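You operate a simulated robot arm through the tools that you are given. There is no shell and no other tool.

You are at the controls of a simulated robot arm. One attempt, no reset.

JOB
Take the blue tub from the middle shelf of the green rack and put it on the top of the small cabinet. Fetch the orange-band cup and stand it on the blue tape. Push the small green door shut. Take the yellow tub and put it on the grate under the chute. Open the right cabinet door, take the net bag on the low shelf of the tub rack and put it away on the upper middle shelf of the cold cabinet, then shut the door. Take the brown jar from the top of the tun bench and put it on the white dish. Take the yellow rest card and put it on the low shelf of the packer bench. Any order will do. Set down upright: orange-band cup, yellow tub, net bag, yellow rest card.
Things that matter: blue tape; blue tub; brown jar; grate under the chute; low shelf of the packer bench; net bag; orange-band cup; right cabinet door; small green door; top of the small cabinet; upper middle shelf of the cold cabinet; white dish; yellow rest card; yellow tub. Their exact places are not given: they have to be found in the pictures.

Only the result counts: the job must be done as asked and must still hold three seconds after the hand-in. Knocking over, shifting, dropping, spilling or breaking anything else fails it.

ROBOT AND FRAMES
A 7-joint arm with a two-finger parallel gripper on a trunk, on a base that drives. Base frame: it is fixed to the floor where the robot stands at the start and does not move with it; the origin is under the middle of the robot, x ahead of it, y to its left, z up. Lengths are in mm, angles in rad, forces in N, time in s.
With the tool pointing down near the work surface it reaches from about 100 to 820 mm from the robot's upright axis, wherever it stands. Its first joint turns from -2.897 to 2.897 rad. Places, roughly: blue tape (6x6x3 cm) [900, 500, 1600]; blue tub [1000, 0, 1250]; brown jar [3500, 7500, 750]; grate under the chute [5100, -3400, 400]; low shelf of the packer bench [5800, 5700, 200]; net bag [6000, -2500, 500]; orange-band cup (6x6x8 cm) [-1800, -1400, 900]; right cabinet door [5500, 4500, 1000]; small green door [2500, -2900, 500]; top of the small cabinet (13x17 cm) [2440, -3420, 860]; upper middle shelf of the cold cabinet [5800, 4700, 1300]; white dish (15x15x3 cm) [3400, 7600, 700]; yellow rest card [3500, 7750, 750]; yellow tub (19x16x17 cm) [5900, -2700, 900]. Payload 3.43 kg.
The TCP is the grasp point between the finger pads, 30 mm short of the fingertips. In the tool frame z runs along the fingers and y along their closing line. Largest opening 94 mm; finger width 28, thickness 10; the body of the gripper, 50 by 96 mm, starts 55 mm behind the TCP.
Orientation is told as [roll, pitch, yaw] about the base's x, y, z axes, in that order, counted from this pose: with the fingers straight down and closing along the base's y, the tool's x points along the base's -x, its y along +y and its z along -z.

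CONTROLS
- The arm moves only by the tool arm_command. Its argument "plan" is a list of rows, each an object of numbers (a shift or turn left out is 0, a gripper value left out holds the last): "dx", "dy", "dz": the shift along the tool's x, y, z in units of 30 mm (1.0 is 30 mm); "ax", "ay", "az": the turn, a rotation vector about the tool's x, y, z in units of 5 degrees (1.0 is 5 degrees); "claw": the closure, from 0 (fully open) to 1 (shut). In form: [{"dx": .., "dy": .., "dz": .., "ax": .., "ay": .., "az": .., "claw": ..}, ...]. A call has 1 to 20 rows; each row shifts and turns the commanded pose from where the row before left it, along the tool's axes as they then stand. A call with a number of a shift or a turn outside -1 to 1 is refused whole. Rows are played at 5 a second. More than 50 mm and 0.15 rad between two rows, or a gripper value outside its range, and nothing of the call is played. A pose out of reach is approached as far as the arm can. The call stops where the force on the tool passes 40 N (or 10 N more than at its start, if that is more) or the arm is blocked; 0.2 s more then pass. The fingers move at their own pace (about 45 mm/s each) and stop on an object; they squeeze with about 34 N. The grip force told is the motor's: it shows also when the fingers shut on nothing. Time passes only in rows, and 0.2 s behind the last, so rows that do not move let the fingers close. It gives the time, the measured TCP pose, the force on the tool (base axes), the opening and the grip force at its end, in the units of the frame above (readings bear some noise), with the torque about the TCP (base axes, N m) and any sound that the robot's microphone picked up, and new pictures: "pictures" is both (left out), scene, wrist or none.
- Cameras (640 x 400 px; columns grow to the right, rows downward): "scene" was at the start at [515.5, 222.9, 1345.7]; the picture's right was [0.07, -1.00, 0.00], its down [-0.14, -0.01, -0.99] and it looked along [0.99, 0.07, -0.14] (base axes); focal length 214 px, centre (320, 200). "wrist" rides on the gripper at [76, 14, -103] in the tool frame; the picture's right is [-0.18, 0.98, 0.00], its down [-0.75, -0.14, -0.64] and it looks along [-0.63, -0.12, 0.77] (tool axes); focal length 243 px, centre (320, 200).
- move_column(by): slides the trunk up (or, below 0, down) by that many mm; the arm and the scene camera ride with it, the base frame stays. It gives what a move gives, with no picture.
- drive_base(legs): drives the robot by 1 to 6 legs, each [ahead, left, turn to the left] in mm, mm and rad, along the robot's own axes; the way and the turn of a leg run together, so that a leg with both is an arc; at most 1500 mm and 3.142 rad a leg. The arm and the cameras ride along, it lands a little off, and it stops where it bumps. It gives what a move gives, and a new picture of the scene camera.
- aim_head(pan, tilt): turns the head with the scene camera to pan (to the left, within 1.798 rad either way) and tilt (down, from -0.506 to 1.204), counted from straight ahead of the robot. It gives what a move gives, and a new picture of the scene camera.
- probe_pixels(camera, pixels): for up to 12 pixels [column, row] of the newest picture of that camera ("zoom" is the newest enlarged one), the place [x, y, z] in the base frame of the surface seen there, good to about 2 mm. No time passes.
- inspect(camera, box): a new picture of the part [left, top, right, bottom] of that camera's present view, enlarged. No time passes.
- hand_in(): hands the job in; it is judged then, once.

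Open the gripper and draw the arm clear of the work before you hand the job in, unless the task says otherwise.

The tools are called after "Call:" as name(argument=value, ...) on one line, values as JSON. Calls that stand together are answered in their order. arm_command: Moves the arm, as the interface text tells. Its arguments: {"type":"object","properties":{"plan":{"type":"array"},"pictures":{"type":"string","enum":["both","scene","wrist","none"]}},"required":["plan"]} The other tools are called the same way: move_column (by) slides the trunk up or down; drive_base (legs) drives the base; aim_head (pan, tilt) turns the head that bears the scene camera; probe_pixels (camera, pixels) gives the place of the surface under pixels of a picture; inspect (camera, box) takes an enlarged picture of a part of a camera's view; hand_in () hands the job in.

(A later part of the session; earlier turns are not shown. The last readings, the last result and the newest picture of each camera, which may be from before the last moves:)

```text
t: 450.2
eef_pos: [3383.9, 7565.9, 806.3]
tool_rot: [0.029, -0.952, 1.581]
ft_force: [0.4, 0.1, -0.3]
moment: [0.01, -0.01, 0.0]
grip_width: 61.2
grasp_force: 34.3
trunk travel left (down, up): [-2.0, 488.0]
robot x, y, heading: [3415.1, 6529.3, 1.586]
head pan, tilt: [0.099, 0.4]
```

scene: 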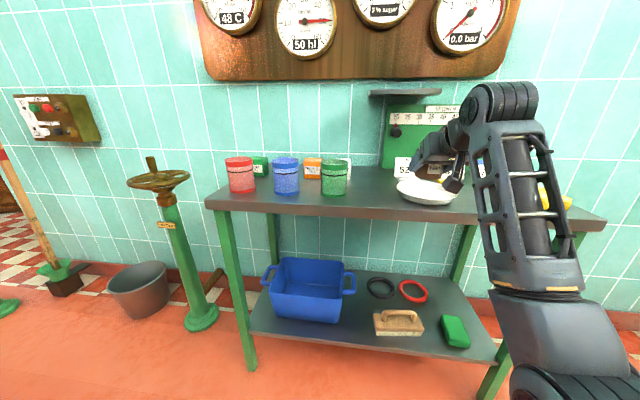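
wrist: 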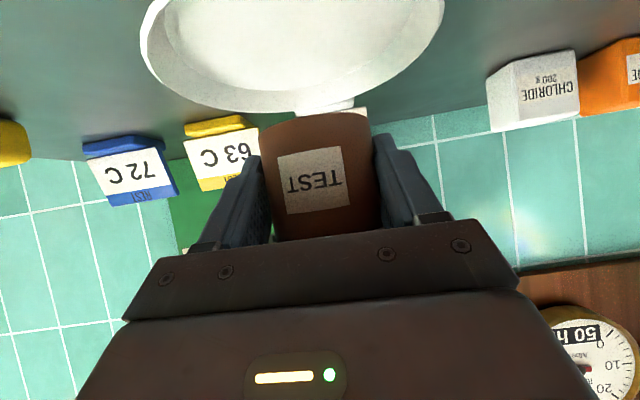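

Over the dish. I'll nudge 5 mm forward and lower ~45 mm, then in small steps to contact.

Call:
arm_command(plan=[{"dx": -0.1, "dz": 0.136}, {"dx": 0.4, "dz": 0.285}, {"dx": 0.4, "dz": 0.285}, {"dx": 0.35, "dz": 0.25}, {}], pictures="none")

Call:
arm_command(plan=[{"dx": 0.06, "dz": 0.043}, {}, {"dx": 0.06, "dz": 0.043}, {}, {"dx": 0.05, "dz": 0.036}, {}], pictures="wrist")

```text
t: 451.4
eef_pos: [3383.6, 7571.1, 762.6]
tool_rot: [0.028, -0.954, 1.581]
ft_force: [0.5, 1.1, -0.7]
moment: [0.02, -0.03, 0.03]
grip_width: 61.3
grasp_force: 34.1
trunk travel left (down, up): [-2.0, 488.0]
robot x, y, heading: [3412.7, 6526.5, 1.589]
head pan, tilt: [0.099, 0.4]
```

```text
t: 452.8
eef_pos: [3382.1, 7571.7, 757.2]
tool_rot: [0.028, -0.954, 1.582]
ft_force: [-0.2, -0.3, -0.2]
moment: [0.02, -0.01, 0.01]
grip_width: 61.3
grasp_force: 33.4
trunk travel left (down, up): [-2.0, 488.0]
robot x, y, heading: [3414.2, 6528.1, 1.59]
head pan, tilt: [0.099, 0.4]
```

wrist: 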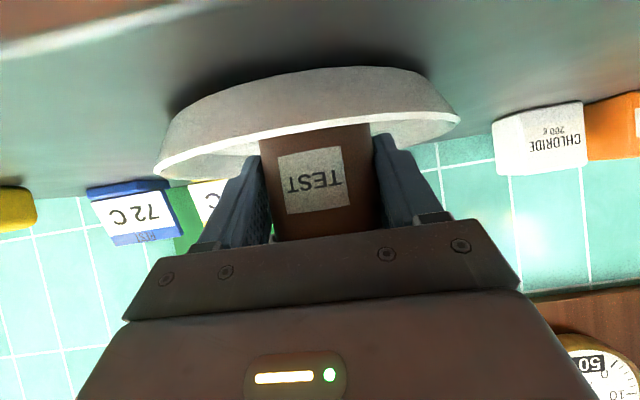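

Nearly at contact (z 757). I'll continue in 1.5 mm steps until force is felt.

Call:
arm_command(plan=[{"dx": 0.04, "dz": 0.029}, {}, {"dx": 0.04, "dz": 0.029}, {}], pictures="none")

```text
t: 453.8
eef_pos: [3383.0, 7572.0, 756.2]
tool_rot: [0.027, -0.959, 1.581]
ft_force: [0.4, -0.5, 9.5]
moment: [-0.08, -0.08, -0.01]
grip_width: 61.1
grasp_force: 34.2
trunk travel left (down, up): [-2.0, 488.0]
robot x, y, heading: [3414.5, 6525.3, 1.591]
head pan, tilt: [0.099, 0.4]
```

Contact (9.5 N). I'll open to 75 mm (fingers stay inside the dish rim) and withdraw.

Call:
arm_command(plan=[{"claw": 0.3}, {"claw": 0.22}, {"claw": 0.22}, {}], pictures="wrist")

Call:
arm_command(plan=[{"dz": -0.6}, {"dz": -1}, {"dz": -1}, {"dz": -1}, {"dz": -1}, {}])

```text
t: 454.8
eef_pos: [3383.0, 7573.6, 753.9]
tool_rot: [0.029, -0.953, 1.581]
ft_force: [0.1, 0.0, -0.1]
moment: [0.01, -0.03, 0.0]
grip_width: 73.4
grasp_force: 0.0
trunk travel left (down, up): [-2.0, 488.0]
robot x, y, heading: [3414.1, 6528.7, 1.587]
head pan, tilt: [0.099, 0.4]
```

wrist: 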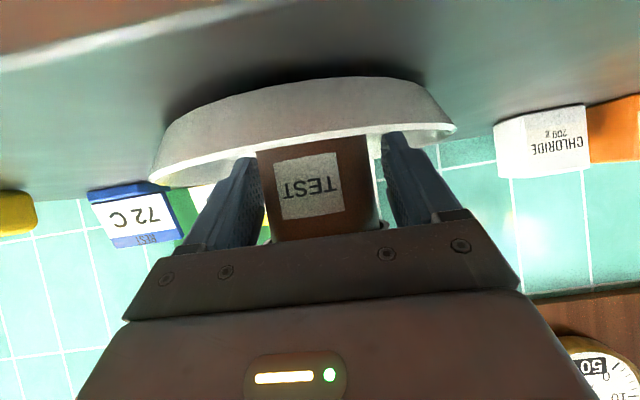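

```text
t: 456.2
eef_pos: [3388.8, 7458.5, 836.2]
tool_rot: [0.03, -0.954, 1.58]
ft_force: [0.7, -0.7, -0.5]
moment: [-0.04, 0.01, 0.01]
grip_width: 73.3
grasp_force: 0.0
trunk travel left (down, up): [-2.0, 488.0]
robot x, y, heading: [3415.3, 6530.3, 1.589]
head pan, tilt: [0.099, 0.4]
```

scene: 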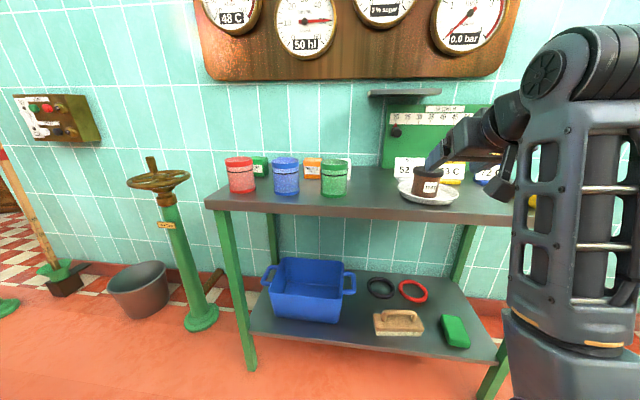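
wrist: 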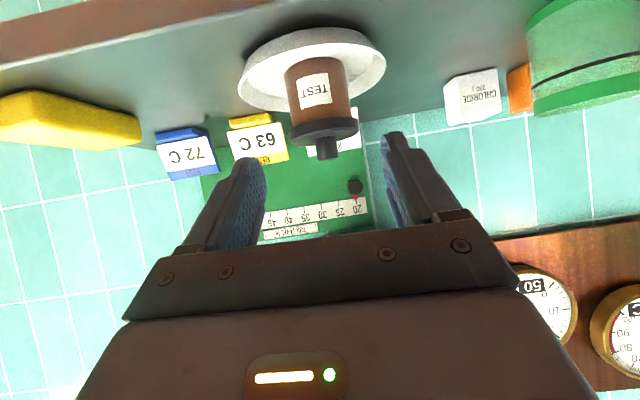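

The jar stands on the dish. Now for the yellow card (x 3452–3533, y≈7703): I'll open fully, move right 104 mm, and pitch to 45°.

Call:
arm_command(plan=[{"dy": -0.865, "claw": 0}, {"dy": -0.865, "claw": 0}, {"dy": -0.865, "claw": 0}, {"dy": -0.865, "claw": 0}, {"ay": 1}, {"ay": 1}, {}], pictures="none")

Call:
drive_base(legs=[[130, 0, 0]])

Call:
arm_command(plan=[{"dx": 0.5, "dz": 0.5}, {"dx": 0.5, "dz": 0.5}, {}])

```text
t: 457.8
eef_pos: [3490.9, 7462.3, 831.5]
tool_rot: [0.022, -0.779, 1.588]
ft_force: [-0.5, 0.4, 0.1]
moment: [-0.03, 0.0, 0.01]
grip_width: 93.9
grasp_force: 0.1
trunk travel left (down, up): [-2.0, 488.0]
robot x, y, heading: [3415.3, 6527.5, 1.595]
head pan, tilt: [0.099, 0.4]
```

```text
t: 459.1
eef_pos: [3484.8, 7592.6, 832.7]
tool_rot: [0.022, -0.78, 1.592]
ft_force: [-0.6, 0.1, 1.1]
moment: [0.02, -0.01, 0.0]
grip_width: 94.1
grasp_force: 0.1
trunk travel left (down, up): [-2.0, 488.0]
robot x, y, heading: [3411.3, 6661.5, 1.591]
head pan, tilt: [0.099, 0.4]
```

scene: 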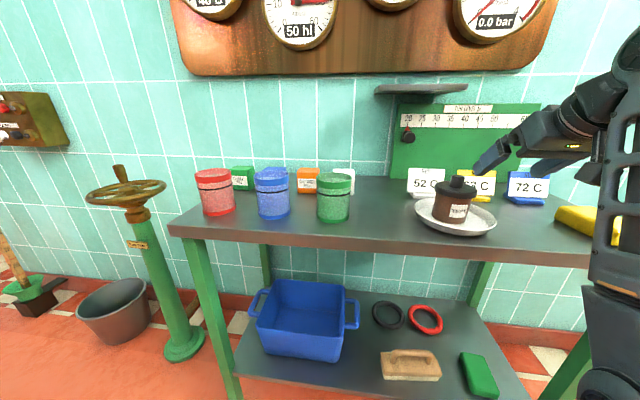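

```text
t: 459.9
eef_pos: [3483.0, 7592.4, 785.3]
tool_rot: [0.023, -0.781, 1.592]
ft_force: [-1.3, 0.0, -0.6]
moment: [0.02, 0.01, -0.02]
grip_width: 94.0
grasp_force: 0.0
trunk travel left (down, up): [-2.0, 488.0]
robot x, y, heading: [3411.5, 6658.5, 1.594]
head pan, tilt: [0.099, 0.4]
```

scene: 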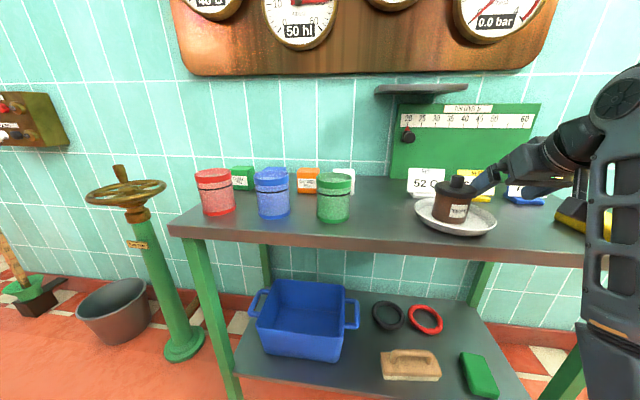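
wrist: 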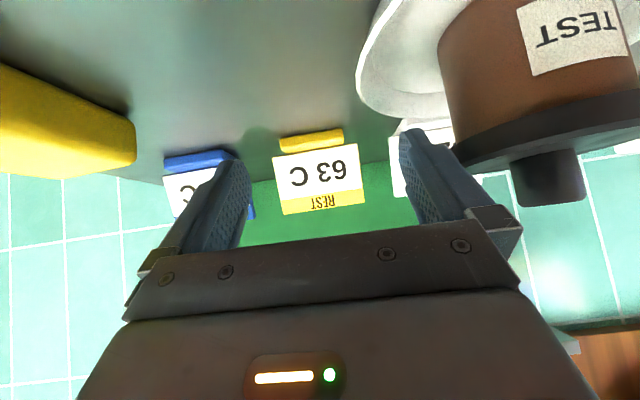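

The jar is near the left finger, so I'll first shift 10 mm right; let me probe the card's edges precisely.

Call:
probe_pixels(camera="wrist", pixels=[[275, 175], [363, 165], [320, 175], [320, 205], [310, 140], [282, 145], [342, 135], [170, 185], [430, 135], [320, 155]])

Call:
arm_command(plan=[{"dy": -0.32}, {}], pictures="none")

```text
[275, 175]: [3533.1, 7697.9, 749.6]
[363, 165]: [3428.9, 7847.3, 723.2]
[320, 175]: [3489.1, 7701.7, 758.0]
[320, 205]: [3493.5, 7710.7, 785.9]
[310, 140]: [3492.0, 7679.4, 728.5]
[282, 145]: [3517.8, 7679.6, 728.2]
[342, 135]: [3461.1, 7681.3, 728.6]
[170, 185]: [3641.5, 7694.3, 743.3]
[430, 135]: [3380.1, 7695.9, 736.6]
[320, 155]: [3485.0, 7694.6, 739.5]
```

```text
t: 460.4
eef_pos: [3493.3, 7592.2, 786.5]
tool_rot: [0.024, -0.781, 1.592]
ft_force: [0.2, -0.9, -0.4]
moment: [0.01, 0.01, -0.05]
grip_width: 94.3
grasp_force: 0.1
trunk travel left (down, up): [-2.0, 488.0]
robot x, y, heading: [3411.3, 6658.3, 1.589]
head pan, tilt: [0.099, 0.4]
```

Card is centred at x=3492.5, sheet at y≈7702. I'll advance 107 mm above, then lower 28 mm around its edges.

Call:
arm_command(plan=[{"dx": -0.711, "dz": 0.703, "dy": -0.02}, {"dx": -0.711, "dz": 0.703, "dy": -0.02}, {"dx": -0.711, "dz": 0.703, "dy": -0.02}, {"dx": -0.4, "dz": 0.395, "dy": -0.01}, {}])

```text
t: 461.6
eef_pos: [3491.5, 7698.5, 791.0]
tool_rot: [0.023, -0.781, 1.592]
ft_force: [-0.8, -0.1, -0.9]
moment: [0.02, -0.01, 0.02]
grip_width: 94.3
grasp_force: 0.2
trunk travel left (down, up): [-2.0, 488.0]
robot x, y, heading: [3410.9, 6656.6, 1.593]
head pan, tilt: [0.099, 0.4]
```

scene: 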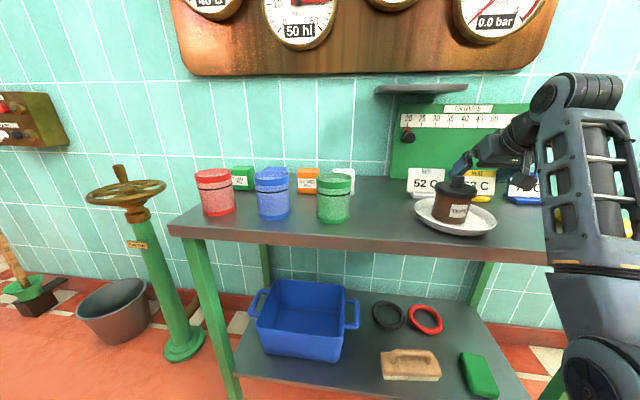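
wrist: 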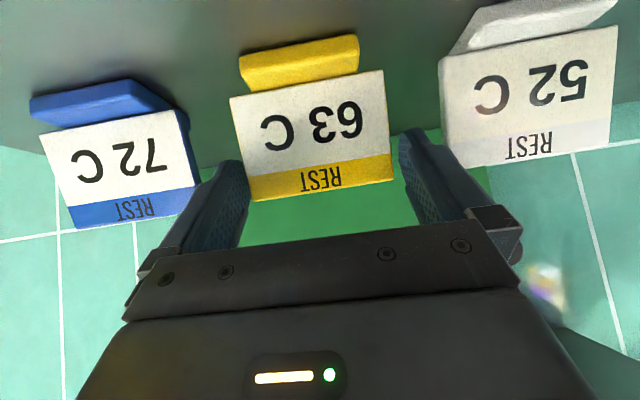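

The card lies between the fingers, slightly toward the image-left finger. I'll shift ~3 mm right and lower 15 mm, then check.

Call:
arm_command(plan=[{"dy": -0.06}, {"dx": 0.35, "dz": 0.355}, {}], pictures="wrist")

Call:
inspect(camera="wrist", box=[160, 20, 480, 240])

```text
t: 462.4
eef_pos: [3494.0, 7699.9, 776.5]
tool_rot: [0.023, -0.78, 1.591]
ft_force: [-0.3, -1.3, -0.2]
moment: [0.0, 0.0, -0.02]
grip_width: 94.1
grasp_force: 0.1
trunk travel left (down, up): [-2.0, 488.0]
robot x, y, heading: [3410.2, 6656.0, 1.594]
head pan, tilt: [0.099, 0.4]
```

wrist: 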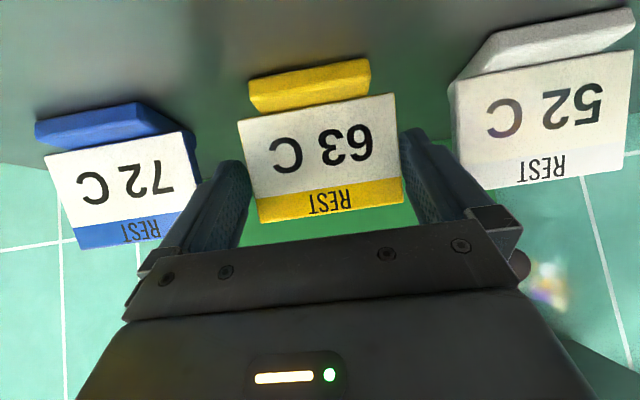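

```text
1.82 times, centred on (320, 130) of wrist
```

zoom: 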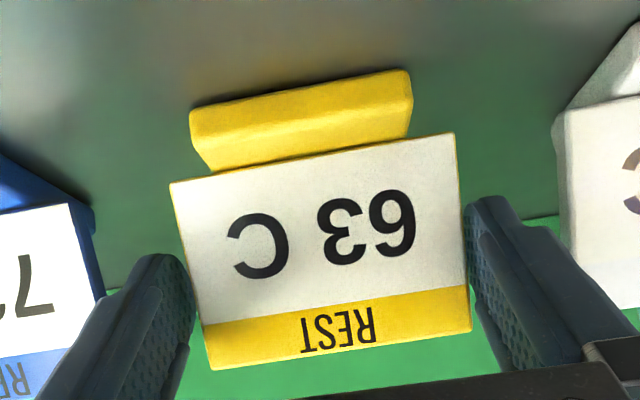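

Card is nicely between the fingers. I'll lower another 18 mm and close.

Call:
arm_command(plan=[{"dx": 0.42, "dz": 0.427}, {}, {"claw": 0.1}, {"claw": 0.3}, {"claw": 1}, {"claw": 1}, {"claw": 1}])

Call:
inspect(camera="wrist", box=[160, 20, 480, 240])

```text
t: 464.1
eef_pos: [3493.0, 7698.3, 758.0]
tool_rot: [0.023, -0.78, 1.591]
ft_force: [0.2, -1.1, 2.3]
moment: [0.0, 0.02, 0.03]
grip_width: 88.2
grasp_force: 33.6
trunk travel left (down, up): [-2.0, 488.0]
robot x, y, heading: [3408.3, 6658.9, 1.593]
head pan, tilt: [0.099, 0.4]
```

scene: 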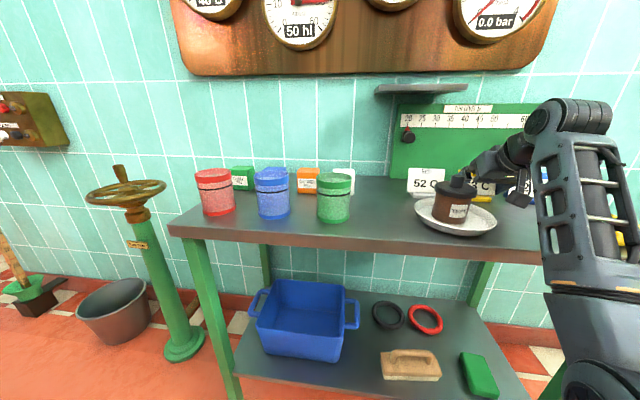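
wrist: 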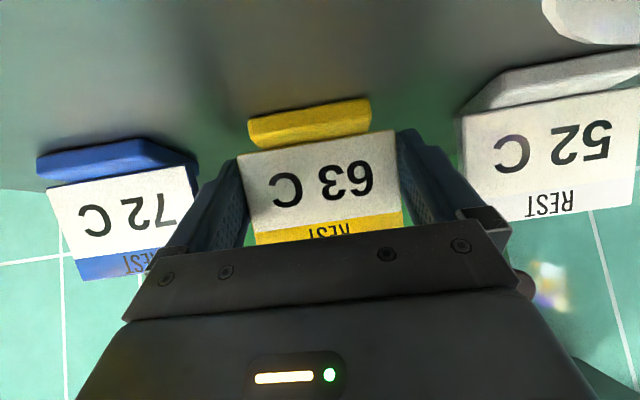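

```text
1.82 times, centred on (320, 130) of wrist
```

zoom: 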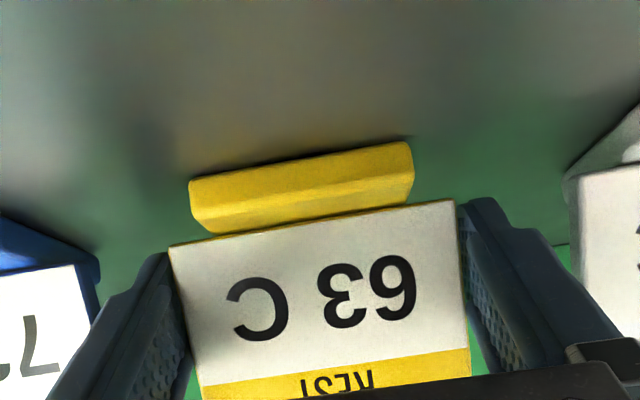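

Closed on the card (33.6 N). I'll lift 40 mm gently and check that it holds.

Call:
arm_command(plan=[{"dx": -0.15, "dz": -0.15}, {"dx": -0.3, "dz": -0.3}, {"dx": -0.5, "dz": -0.5}, {}])

```text
t: 465.1
eef_pos: [3495.5, 7699.3, 795.9]
tool_rot: [0.026, -0.78, 1.592]
ft_force: [-0.4, 0.2, -0.2]
moment: [0.0, -0.02, 0.0]
grip_width: 88.4
grasp_force: 33.6
trunk travel left (down, up): [-2.0, 488.0]
robot x, y, heading: [3414.7, 6659.6, 1.591]
head pan, tilt: [0.099, 0.4]
```

scene: 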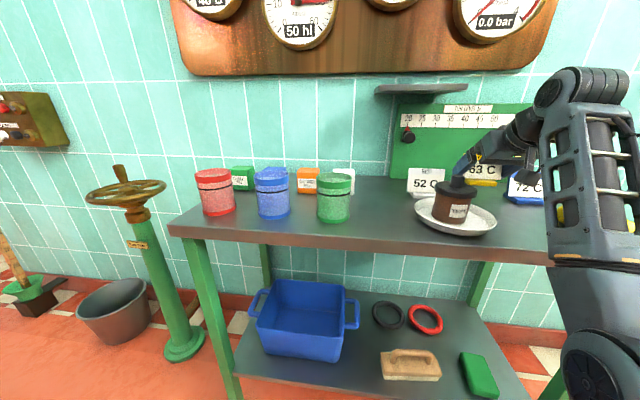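
wrist: 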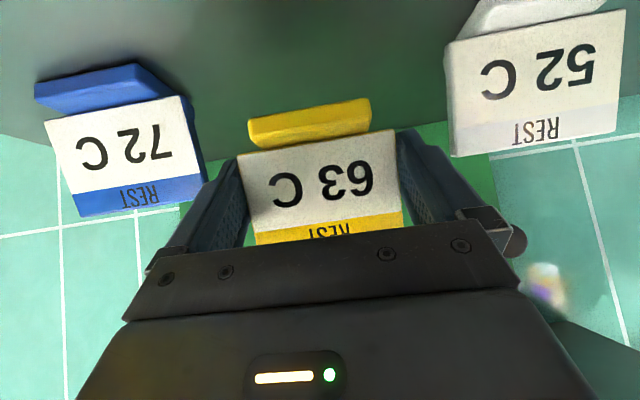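

The card is held firmly. I'll raise the trunk a little, back straight out 500 mm, then turn right toward the packer bench.

Call:
move_column(by=120)

Call:
drive_base(legs=[[-500, 0, 0], [0, 0, -1.59]])

Call:
aim_head(pan=-0.1, tilt=0.3)

```text
t: 466.6
eef_pos: [3496.1, 7699.7, 916.6]
tool_rot: [0.024, -0.779, 1.592]
ft_force: [-0.3, -0.8, -0.6]
moment: [-0.02, -0.01, 0.0]
grip_width: 88.3
grasp_force: 34.4
trunk travel left (down, up): [-122.0, 368.0]
robot x, y, heading: [3413.3, 6657.7, 1.591]
head pan, tilt: [0.099, 0.4]
```

```text
t: 469.5
eef_pos: [3508.9, 7206.3, 918.0]
tool_rot: [0.024, -0.779, 1.59]
ft_force: [0.4, -0.4, 0.5]
moment: [0.02, -0.02, -0.03]
grip_width: 88.3
grasp_force: 34.3
trunk travel left (down, up): [-122.0, 368.0]
robot x, y, heading: [3424.9, 6167.3, 1.589]
head pan, tilt: [0.099, 0.4]
stopped in leg 1: the robot was blocked; the commanded pose is now the measured one
```

scene: 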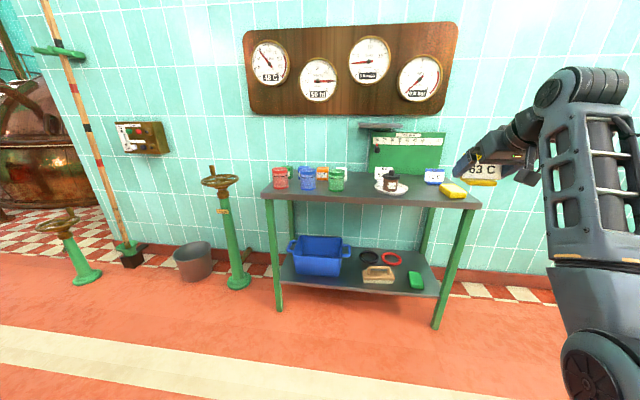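

```text
t: 470.2
eef_pos: [3510.5, 7208.2, 916.3]
tool_rot: [0.023, -0.779, 1.589]
ft_force: [-0.2, -0.8, 0.0]
moment: [0.0, 0.01, -0.01]
grip_width: 88.2
grasp_force: 34.1
trunk travel left (down, up): [-122.0, 368.0]
robot x, y, heading: [3423.2, 6168.4, 1.597]
head pan, tilt: [-0.099, 0.3]
```

scene: 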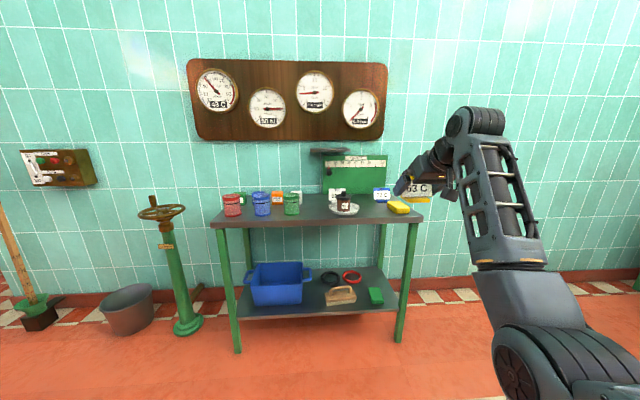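

The base touched something behind at y≈5770; the work is intact. I'll move ahead 150 and right 400 before turning.

Call:
drive_base(legs=[[150, 0, 0], [0, -450, 0], [0, 0, -1.59]])

Call:
aim_head(pan=-0.2, tilt=0.3)

```text
t: 477.9
eef_pos: [4914.6, 6203.6, 916.4]
tool_rot: [0.023, -0.779, -0.021]
ft_force: [-0.8, 1.2, -0.4]
moment: [0.0, 0.0, -0.01]
grip_width: 88.1
grasp_force: 34.1
trunk travel left (down, up): [-122.0, 368.0]
robot x, y, heading: [3874.2, 6333.1, -0.019]
head pan, tilt: [-0.099, 0.3]
```

scene: 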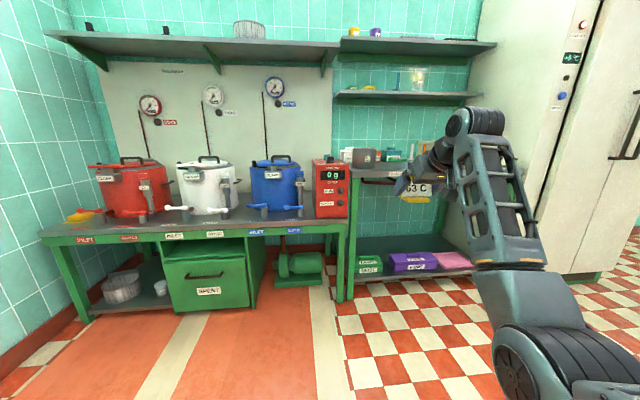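

```text
t: 478.6
eef_pos: [4914.2, 6203.3, 917.6]
tool_rot: [0.022, -0.78, -0.019]
ft_force: [0.6, -0.2, -0.2]
moment: [-0.03, 0.0, 0.02]
grip_width: 88.2
grasp_force: 34.1
trunk travel left (down, up): [-122.0, 368.0]
robot x, y, heading: [3875.7, 6327.8, -0.017]
head pan, tilt: [-0.201, 0.3]
```

scene: 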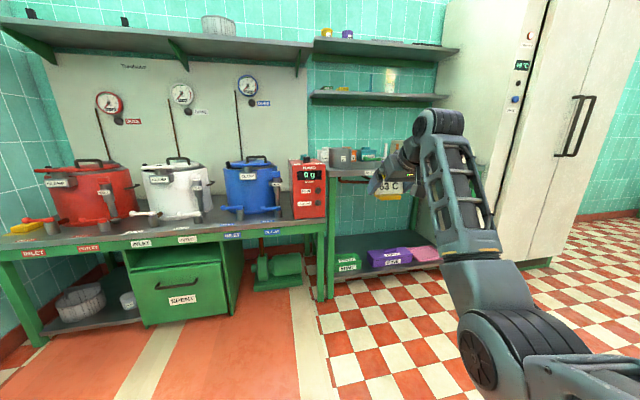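

The packer bench is to the right with a low shelf holding green, purple and pink items near (390,258). I'll zoom in and probe.

Call:
inspect(camera="scene", box=[310, 140, 470, 310])

```text
2.35 times, centred on (390, 225) of scene
```

zoom: 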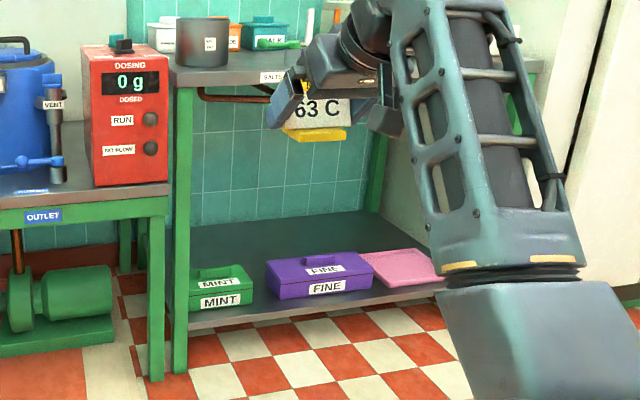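

Call:
probe_pixels(camera="zoom", pixels=[[220, 300], [190, 300], [252, 290], [265, 290], [320, 290], [372, 280], [375, 260], [435, 275], [300, 240], [370, 225], [200, 240], [300, 320]])

Call:
probe_pixels(camera="zoom", pixels=[[180, 330], [180, 200], [230, 85], [230, 72], [260, 250], [345, 245], [300, 260], [230, 265], [190, 230], [380, 190], [400, 240], [420, 285]])

```text
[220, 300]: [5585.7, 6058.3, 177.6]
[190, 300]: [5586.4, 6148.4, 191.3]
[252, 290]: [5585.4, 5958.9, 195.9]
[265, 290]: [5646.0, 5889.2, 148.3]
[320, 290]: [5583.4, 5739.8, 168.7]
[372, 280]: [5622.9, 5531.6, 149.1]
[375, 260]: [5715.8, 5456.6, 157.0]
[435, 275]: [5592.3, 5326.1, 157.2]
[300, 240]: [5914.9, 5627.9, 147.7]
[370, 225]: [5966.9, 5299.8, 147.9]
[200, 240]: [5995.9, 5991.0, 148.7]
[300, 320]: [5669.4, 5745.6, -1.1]
```

```text
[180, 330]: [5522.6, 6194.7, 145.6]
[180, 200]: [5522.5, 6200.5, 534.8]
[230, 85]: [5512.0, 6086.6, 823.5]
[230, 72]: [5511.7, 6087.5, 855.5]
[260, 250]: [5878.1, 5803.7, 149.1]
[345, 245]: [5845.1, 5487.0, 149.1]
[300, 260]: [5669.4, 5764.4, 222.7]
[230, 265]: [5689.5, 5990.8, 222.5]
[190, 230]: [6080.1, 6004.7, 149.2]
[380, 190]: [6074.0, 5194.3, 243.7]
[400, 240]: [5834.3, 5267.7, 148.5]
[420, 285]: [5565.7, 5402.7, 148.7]
```

Low shelf is z≈149; free space lies behind the flat pink tray around (5840,5430). I'll reconfigure the arm here: retract about 300 mm, shift right 140, and lower.

Call:
move_column(by=-121)

Call:
arm_command(plan=[{"dx": 0.711, "dz": -0.703, "dy": -0.47}, {"dx": 0.711, "dz": -0.703, "dy": -0.47}, {"dx": 0.711, "dz": -0.703, "dy": -0.47}, {"dx": 0.711, "dz": -0.703, "dy": -0.47}, {"dx": 0.711, "dz": -0.703, "dy": -0.47}, {"dx": 0.711, "dz": -0.703, "dy": -0.47}, {"dx": 0.711, "dz": -0.703, "dy": -0.47}, {"dx": 0.711, "dz": -0.703, "dy": -0.47}, {"dx": 0.711, "dz": -0.703, "dy": -0.47}, {"dx": 0.711, "dz": -0.703, "dy": -0.47}, {}], pictures="none")

Call:
arm_command(plan=[{"dx": 0.703, "dz": 0.711}, {"dx": 0.703, "dz": 0.711}, {"dx": 0.703, "dz": 0.711}, {"dx": 0.703, "dz": 0.711}, {"dx": 0.703, "dz": 0.711}, {"dx": 0.703, "dz": 0.711}, {"dx": 0.703, "dz": 0.711}, {"dx": 0.703, "dz": 0.711}, {"dx": 0.703, "dz": 0.711}, {"dx": 0.703, "dz": 0.711}, {}])

```text
t: 480.1
eef_pos: [4914.4, 6203.8, 796.2]
tool_rot: [0.022, -0.78, -0.02]
ft_force: [0.3, 0.7, -0.8]
moment: [-0.02, 0.03, 0.0]
grip_width: 88.2
grasp_force: 34.4
trunk travel left (down, up): [-1.0, 489.0]
robot x, y, heading: [3876.8, 6328.6, -0.021]
head pan, tilt: [-0.201, 0.3]
```

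```text
t: 482.5
eef_pos: [4613.1, 6061.7, 793.7]
tool_rot: [0.022, -0.78, -0.017]
ft_force: [0.8, -0.1, 0.1]
moment: [0.0, 0.04, 0.0]
grip_width: 88.4
grasp_force: 33.7
trunk travel left (down, up): [-1.0, 489.0]
robot x, y, heading: [3880.1, 6332.1, -0.022]
head pan, tilt: [-0.201, 0.3]
```

```text
t: 484.9
eef_pos: [4614.8, 6069.0, 491.2]
tool_rot: [0.024, -0.78, -0.021]
ft_force: [0.3, -0.8, -0.2]
moment: [-0.01, 0.02, -0.01]
grip_width: 88.5
grasp_force: 33.9
trunk travel left (down, up): [-1.0, 489.0]
robot x, y, heading: [3876.7, 6331.6, -0.022]
head pan, tilt: [-0.201, 0.3]
```

scene: 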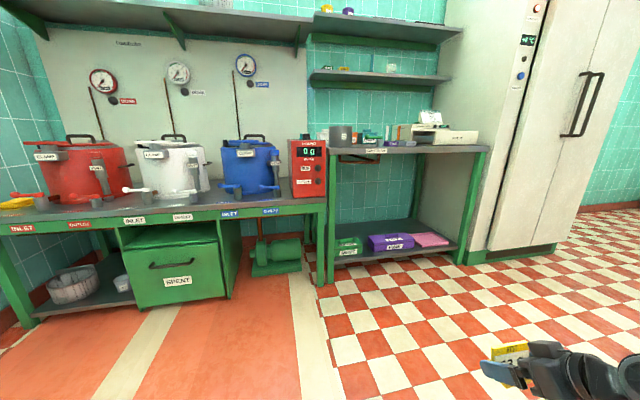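
wrist: 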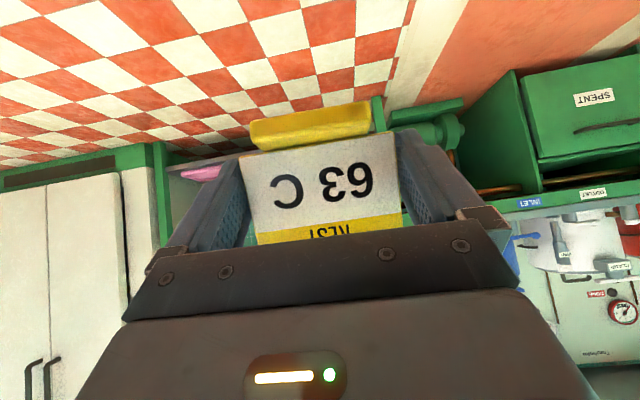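

Now the view to the packer bench is unobstructed. I'll zoom in on its low shelf.

Call:
inspect(camera="scene", box=[315, 140, 495, 290])

```text
2.67 times, centred on (405, 215) of scene
```

zoom: 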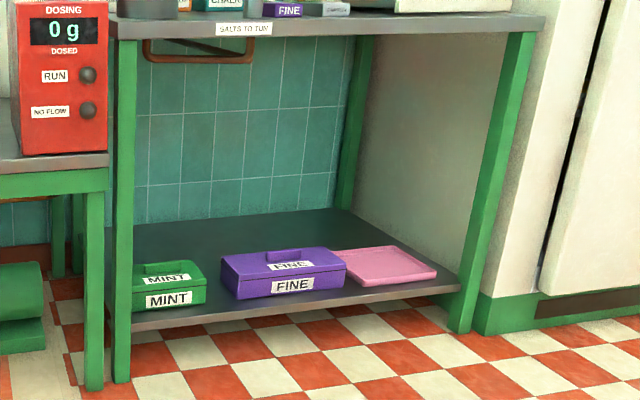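

Call:
probe_pixels(camera="zoom", pixels=[[347, 255], [395, 247], [437, 272], [367, 285], [390, 262], [225, 270], [345, 282], [290, 250], [340, 225], [455, 285], [480, 200], [495, 160]])

Call:
probe_pixels(camera="zoom", pixels=[[300, 230], [250, 235], [370, 235], [400, 250], [445, 270], [210, 270], [215, 250], [320, 215], [180, 240], [330, 30], [340, 45], [520, 15]])

```text
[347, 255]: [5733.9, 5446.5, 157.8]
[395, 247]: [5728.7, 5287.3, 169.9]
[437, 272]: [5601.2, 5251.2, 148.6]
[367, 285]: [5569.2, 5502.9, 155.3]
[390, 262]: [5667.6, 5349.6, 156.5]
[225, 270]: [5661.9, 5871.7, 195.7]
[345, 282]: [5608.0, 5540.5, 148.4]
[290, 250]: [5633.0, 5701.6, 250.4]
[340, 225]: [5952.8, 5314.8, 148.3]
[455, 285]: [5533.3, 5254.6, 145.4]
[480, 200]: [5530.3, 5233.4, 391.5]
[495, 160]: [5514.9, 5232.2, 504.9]
```

```text
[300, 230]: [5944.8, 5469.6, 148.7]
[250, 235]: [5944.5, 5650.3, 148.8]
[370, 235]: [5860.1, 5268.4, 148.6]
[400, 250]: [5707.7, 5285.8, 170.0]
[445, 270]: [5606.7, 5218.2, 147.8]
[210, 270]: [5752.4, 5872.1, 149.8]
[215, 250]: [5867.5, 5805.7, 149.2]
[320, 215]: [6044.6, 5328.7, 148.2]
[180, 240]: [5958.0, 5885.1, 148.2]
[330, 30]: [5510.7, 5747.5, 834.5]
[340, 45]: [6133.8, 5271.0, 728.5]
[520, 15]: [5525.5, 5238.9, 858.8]
```

Target spot chosen: behind the pink tray, at about (5850,5430). I'll lower the card to z≈262 here, then drive ahead in front of the benches and slide right.

Call:
arm_command(plan=[{"dx": 0.703, "dz": 0.711}, {"dx": 0.703, "dz": 0.711}, {"dx": 0.703, "dz": 0.711}, {"dx": 0.703, "dz": 0.711}, {"dx": 0.703, "dz": 0.711}, {"dx": 0.703, "dz": 0.711}, {"dx": 0.703, "dz": 0.711}, {"dx": 0.4, "dz": 0.4}, {}], pictures="scene")

```text
t: 486.9
eef_pos: [4616.3, 6071.3, 267.5]
tool_rot: [0.022, -0.78, -0.018]
ft_force: [-0.7, -0.6, 0.5]
moment: [0.01, -0.02, 0.01]
grip_width: 88.0
grasp_force: 34.2
trunk travel left (down, up): [-1.0, 489.0]
robot x, y, heading: [3878.0, 6332.1, -0.022]
head pan, tilt: [-0.201, 0.3]
```

scene: 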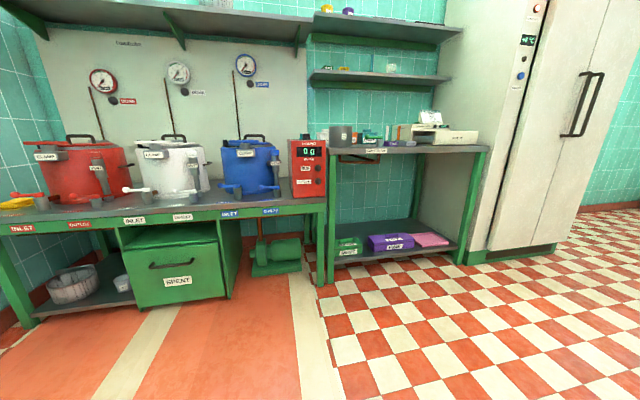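

I'll drive diagonally in two legs to bring the card in front of the packer bench at about (5430,5430).

Call:
drive_base(legs=[[0, 0, 0.02], [450, -300, 0], [350, -341, 0]])

Call:
aim_head(pan=-0.6, tilt=0.6)

```text
t: 492.8
eef_pos: [5420.0, 5465.1, 267.9]
tool_rot: [0.022, -0.781, 0.0]
ft_force: [-0.2, 0.2, -0.6]
moment: [0.02, -0.01, -0.02]
grip_width: 88.3
grasp_force: 34.2
trunk travel left (down, up): [-1.0, 489.0]
robot x, y, heading: [4678.1, 5710.2, 0.0]
head pan, tilt: [-0.201, 0.3]
```

scene: 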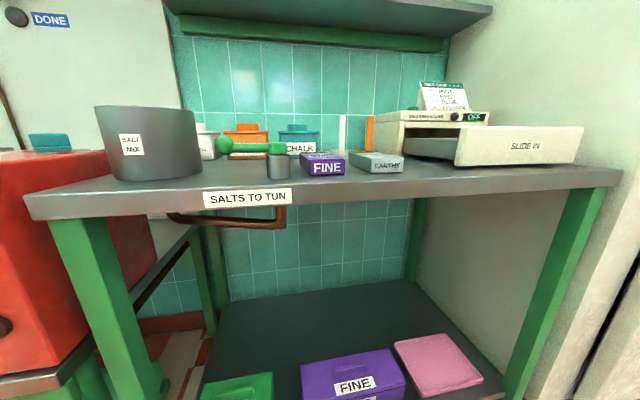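

```text
t: 493.6
eef_pos: [5420.1, 5466.3, 268.7]
tool_rot: [0.023, -0.779, 0.001]
ft_force: [-0.3, -0.4, -0.9]
moment: [-0.04, -0.01, -0.01]
grip_width: 88.0
grasp_force: 34.7
trunk travel left (down, up): [-1.0, 489.0]
robot x, y, heading: [4672.5, 5709.4, -0.001]
head pan, tilt: [-0.6, 0.6]
```

scene: 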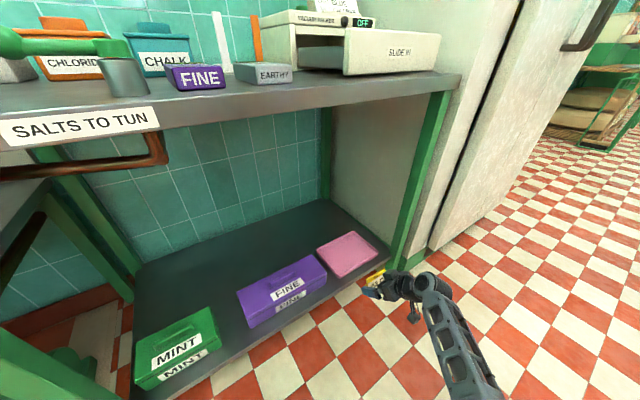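

Great view of the shelf. I'll drive ahead 200 mm and right 36 mm so the card passes over the pink tray.

Call:
drive_base(legs=[[0, -36, 0], [200, 0, 0]])

Call:
arm_command(plan=[{"dx": -0.711, "dz": 0.703}, {"dx": -0.711, "dz": 0.703}, {"dx": -0.711, "dz": 0.703}, {"dx": -0.711, "dz": 0.703}, {}])

```text
t: 495.7
eef_pos: [5627.3, 5430.0, 269.0]
tool_rot: [0.022, -0.78, 0.001]
ft_force: [0.6, 0.3, -0.9]
moment: [-0.02, 0.02, -0.03]
grip_width: 88.2
grasp_force: 34.0
trunk travel left (down, up): [-1.0, 489.0]
robot x, y, heading: [4885.5, 5670.6, 0.001]
head pan, tilt: [-0.6, 0.6]
```

scene: 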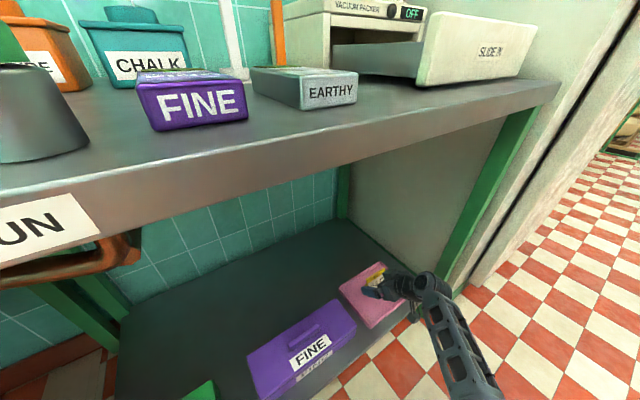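

```text
t: 496.9
eef_pos: [5745.4, 5433.3, 266.6]
tool_rot: [0.024, -0.78, 0.001]
ft_force: [-0.3, 0.3, 0.1]
moment: [0.01, -0.01, 0.04]
grip_width: 87.9
grasp_force: 34.5
trunk travel left (down, up): [-1.0, 489.0]
robot x, y, heading: [4879.8, 5670.5, -0.0]
head pan, tilt: [-0.6, 0.6]
```

scene: 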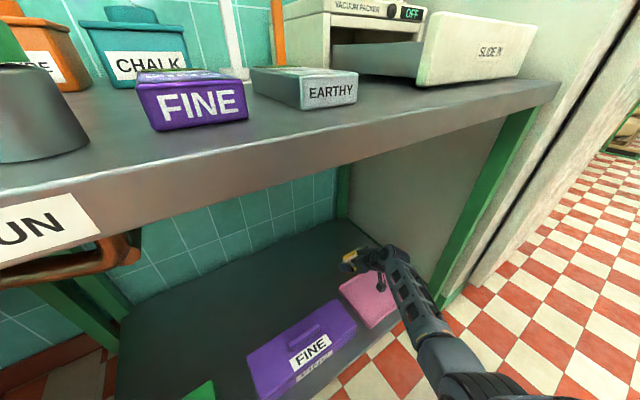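
wrist: 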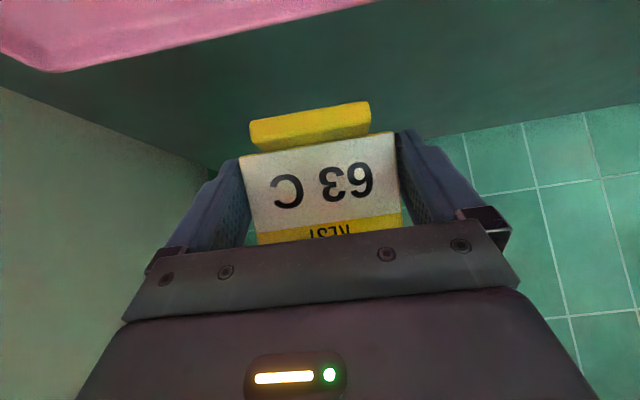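

Moving well under the bench. I'll advance another 105 mm then lower most of the way.

Call:
arm_command(plan=[{"dx": -0.711, "dz": 0.703}, {"dx": -0.711, "dz": 0.703}, {"dx": -0.711, "dz": 0.703}, {"dx": -0.4, "dz": 0.395}, {}], pictures="scene")

Call:
arm_command(plan=[{"dx": 0.5, "dz": 0.506}, {"dx": 0.5, "dz": 0.506}, {"dx": 0.5, "dz": 0.506}, {}])

```text
t: 498.1
eef_pos: [5855.2, 5436.2, 267.5]
tool_rot: [0.023, -0.781, 0.002]
ft_force: [0.0, -0.7, -0.6]
moment: [0.0, 0.01, 0.0]
grip_width: 88.4
grasp_force: 33.7
trunk travel left (down, up): [-1.0, 489.0]
robot x, y, heading: [4887.8, 5673.2, 0.001]
head pan, tilt: [-0.6, 0.6]
```

scene: 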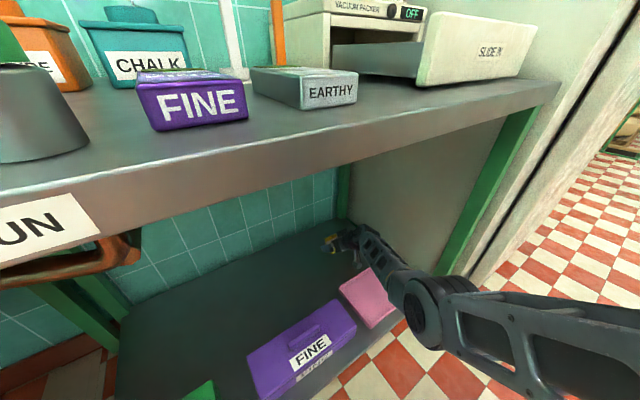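

```text
t: 499.1
eef_pos: [5854.6, 5437.7, 236.4]
tool_rot: [0.023, -0.781, 0.003]
ft_force: [-0.4, 0.1, 0.0]
moment: [0.0, -0.01, -0.03]
grip_width: 88.1
grasp_force: 33.6
out of reach, approached as far as the arm can: row 2, 3
trunk travel left (down, up): [-1.0, 489.0]
robot x, y, heading: [4884.0, 5671.3, 0.001]
head pan, tilt: [-0.6, 0.6]
```

scene: 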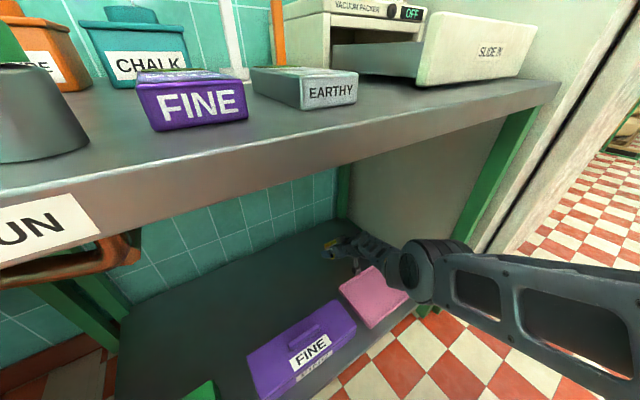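
wrist: 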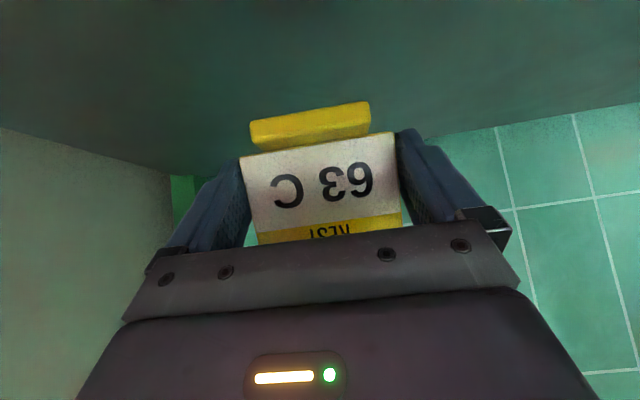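

The arm is at full stretch, so I'll drive ahead 30 mm and retract the tool 45 mm before lowering on.

Call:
arm_command(plan=[{"dx": 0.711, "dz": -0.703}, {"dx": 0.4, "dz": -0.395}, {}], pictures="none")

Call:
drive_base(legs=[[30, 0, 0]])

Call:
arm_command(plan=[{"dx": 0.4, "dz": 0.405}, {"dx": 0.4, "dz": 0.405}, {"dx": 0.1, "dz": 0.1}, {}])

```text
t: 499.9
eef_pos: [5808.0, 5436.0, 238.6]
tool_rot: [0.022, -0.78, 0.001]
ft_force: [0.2, 0.0, 0.4]
moment: [-0.02, 0.01, -0.01]
grip_width: 88.1
grasp_force: 34.6
trunk travel left (down, up): [-1.0, 489.0]
robot x, y, heading: [4885.4, 5669.7, 0.004]
head pan, tilt: [-0.6, 0.6]
```

```text
t: 500.8
eef_pos: [5838.8, 5435.8, 238.2]
tool_rot: [0.023, -0.779, 0.002]
ft_force: [0.5, 0.5, -0.5]
moment: [0.01, 0.02, 0.0]
grip_width: 87.9
grasp_force: 33.9
trunk travel left (down, up): [-1.0, 489.0]
robot x, y, heading: [4915.4, 5672.1, -0.001]
head pan, tilt: [-0.6, 0.6]
```

scene: 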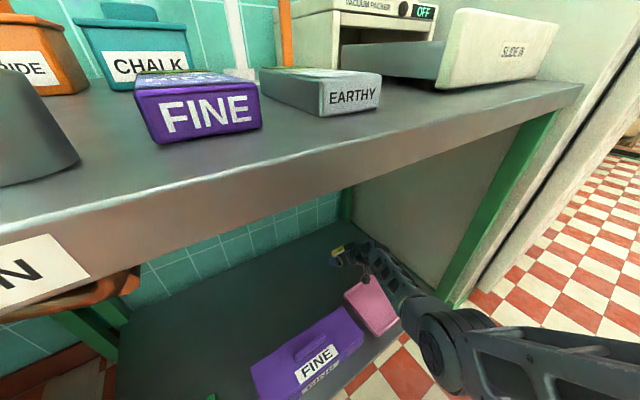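

```text
t: 501.8
eef_pos: [5838.1, 5436.1, 198.2]
tool_rot: [0.023, -0.78, 0.002]
ft_force: [0.8, 0.3, 0.3]
moment: [0.0, 0.06, 0.0]
grip_width: 87.7
grasp_force: 33.8
trunk travel left (down, up): [-1.0, 489.0]
robot x, y, heading: [4913.1, 5671.2, -0.001]
head pan, tilt: [-0.6, 0.6]
```

scene: 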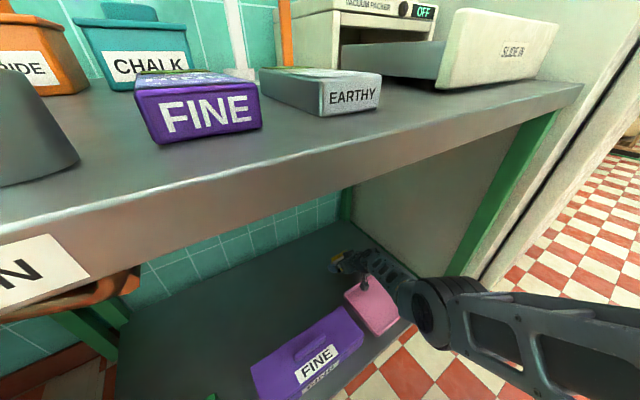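
wrist: 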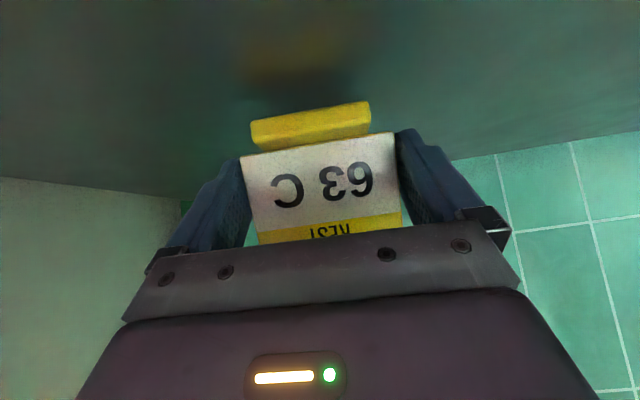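

About 10 mm to go. I'll check the elbow's height above the pink tray, then lower in small steps.

Call:
probe_pixels(camera="scene", pixels=[[425, 330], [430, 300], [415, 310], [400, 290], [380, 320], [440, 345]])

Call:
arm_command(plan=[{"dx": 0.08, "dz": 0.081}, {}, {"dx": 0.07, "dz": 0.071}, {}, {"dx": 0.05, "dz": 0.05}, {}], pictures="none")

```text
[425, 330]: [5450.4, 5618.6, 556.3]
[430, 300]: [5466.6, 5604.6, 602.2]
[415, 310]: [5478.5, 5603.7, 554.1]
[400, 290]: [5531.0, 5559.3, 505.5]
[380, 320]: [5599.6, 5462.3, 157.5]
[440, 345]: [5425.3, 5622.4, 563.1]
```

```text
t: 503.2
eef_pos: [5840.2, 5436.6, 192.2]
tool_rot: [0.024, -0.781, 0.0]
ft_force: [-0.1, 0.1, -0.4]
moment: [-0.02, 0.05, 0.04]
grip_width: 85.6
grasp_force: 33.7
trunk travel left (down, up): [-1.0, 489.0]
robot x, y, heading: [4919.4, 5672.8, 0.008]
head pan, tilt: [-0.6, 0.6]
```

The opening changed slightly (85.6); I'll look at the wrist view before continuing.

Call:
inspect(camera="wrist", box=[160, 60, 480, 280])

Call:
arm_command(plan=[{}], pictures="wrist")

```text
1.82 times, centred on (320, 170) of wrist
```

zoom: 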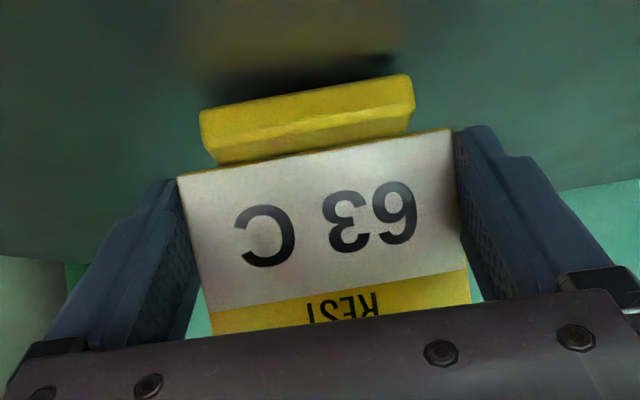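

```text
t: 503.6
eef_pos: [5838.7, 5437.3, 193.3]
tool_rot: [0.022, -0.78, 0.001]
ft_force: [0.0, 0.6, -1.3]
moment: [0.0, 0.01, 0.0]
grip_width: 85.7
grasp_force: 33.8
trunk travel left (down, up): [-1.0, 489.0]
robot x, y, heading: [4913.0, 5669.0, 0.007]
head pan, tilt: [-0.6, 0.6]
```

wrist: 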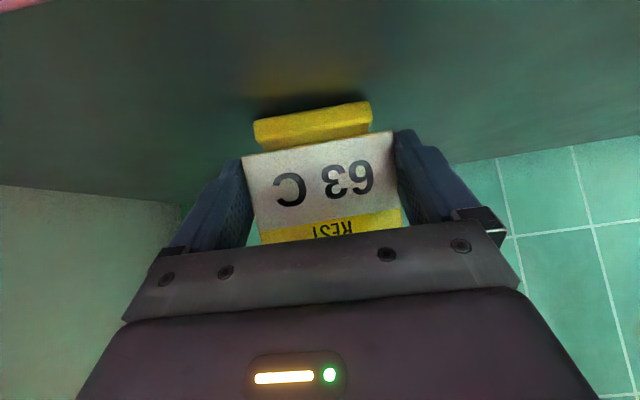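

The card just aligned itself slightly. I'll keep lowering in small steps to contact.

Call:
arm_command(plan=[{"dx": 0.05, "dz": 0.05}, {}, {"dx": 0.05, "dz": 0.05}, {}], pictures="none")

Call:
arm_command(plan=[{"dx": 0.05, "dz": 0.05}, {}], pictures="wrist")

```text
t: 504.6
eef_pos: [5838.1, 5437.6, 192.0]
tool_rot: [0.023, -0.781, 0.003]
ft_force: [0.2, -0.2, 0.1]
moment: [-0.01, 0.0, 0.02]
grip_width: 85.5
grasp_force: 34.0
trunk travel left (down, up): [-1.0, 489.0]
robot x, y, heading: [4916.1, 5673.2, 0.003]
head pan, tilt: [-0.6, 0.6]
```

```text
t: 505.2
eef_pos: [5838.0, 5437.5, 191.5]
tool_rot: [0.022, -0.78, 0.001]
ft_force: [0.7, 0.8, -0.6]
moment: [-0.03, 0.04, 0.03]
grip_width: 85.4
grasp_force: 34.0
out of reach, approached as far as the arm can: row 1
trunk travel left (down, up): [-1.0, 489.0]
robot x, y, heading: [4915.4, 5674.0, 0.004]
head pan, tilt: [-0.6, 0.6]
```

wrist: 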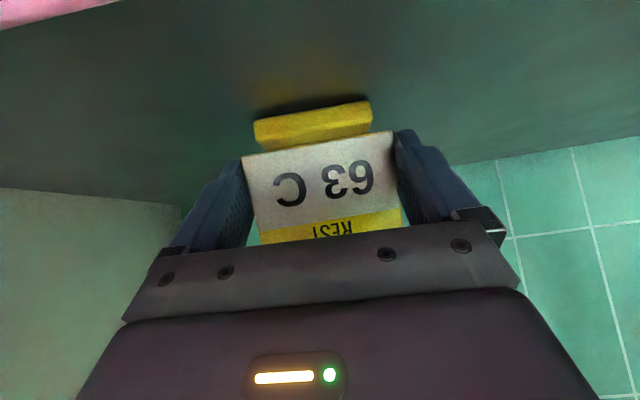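

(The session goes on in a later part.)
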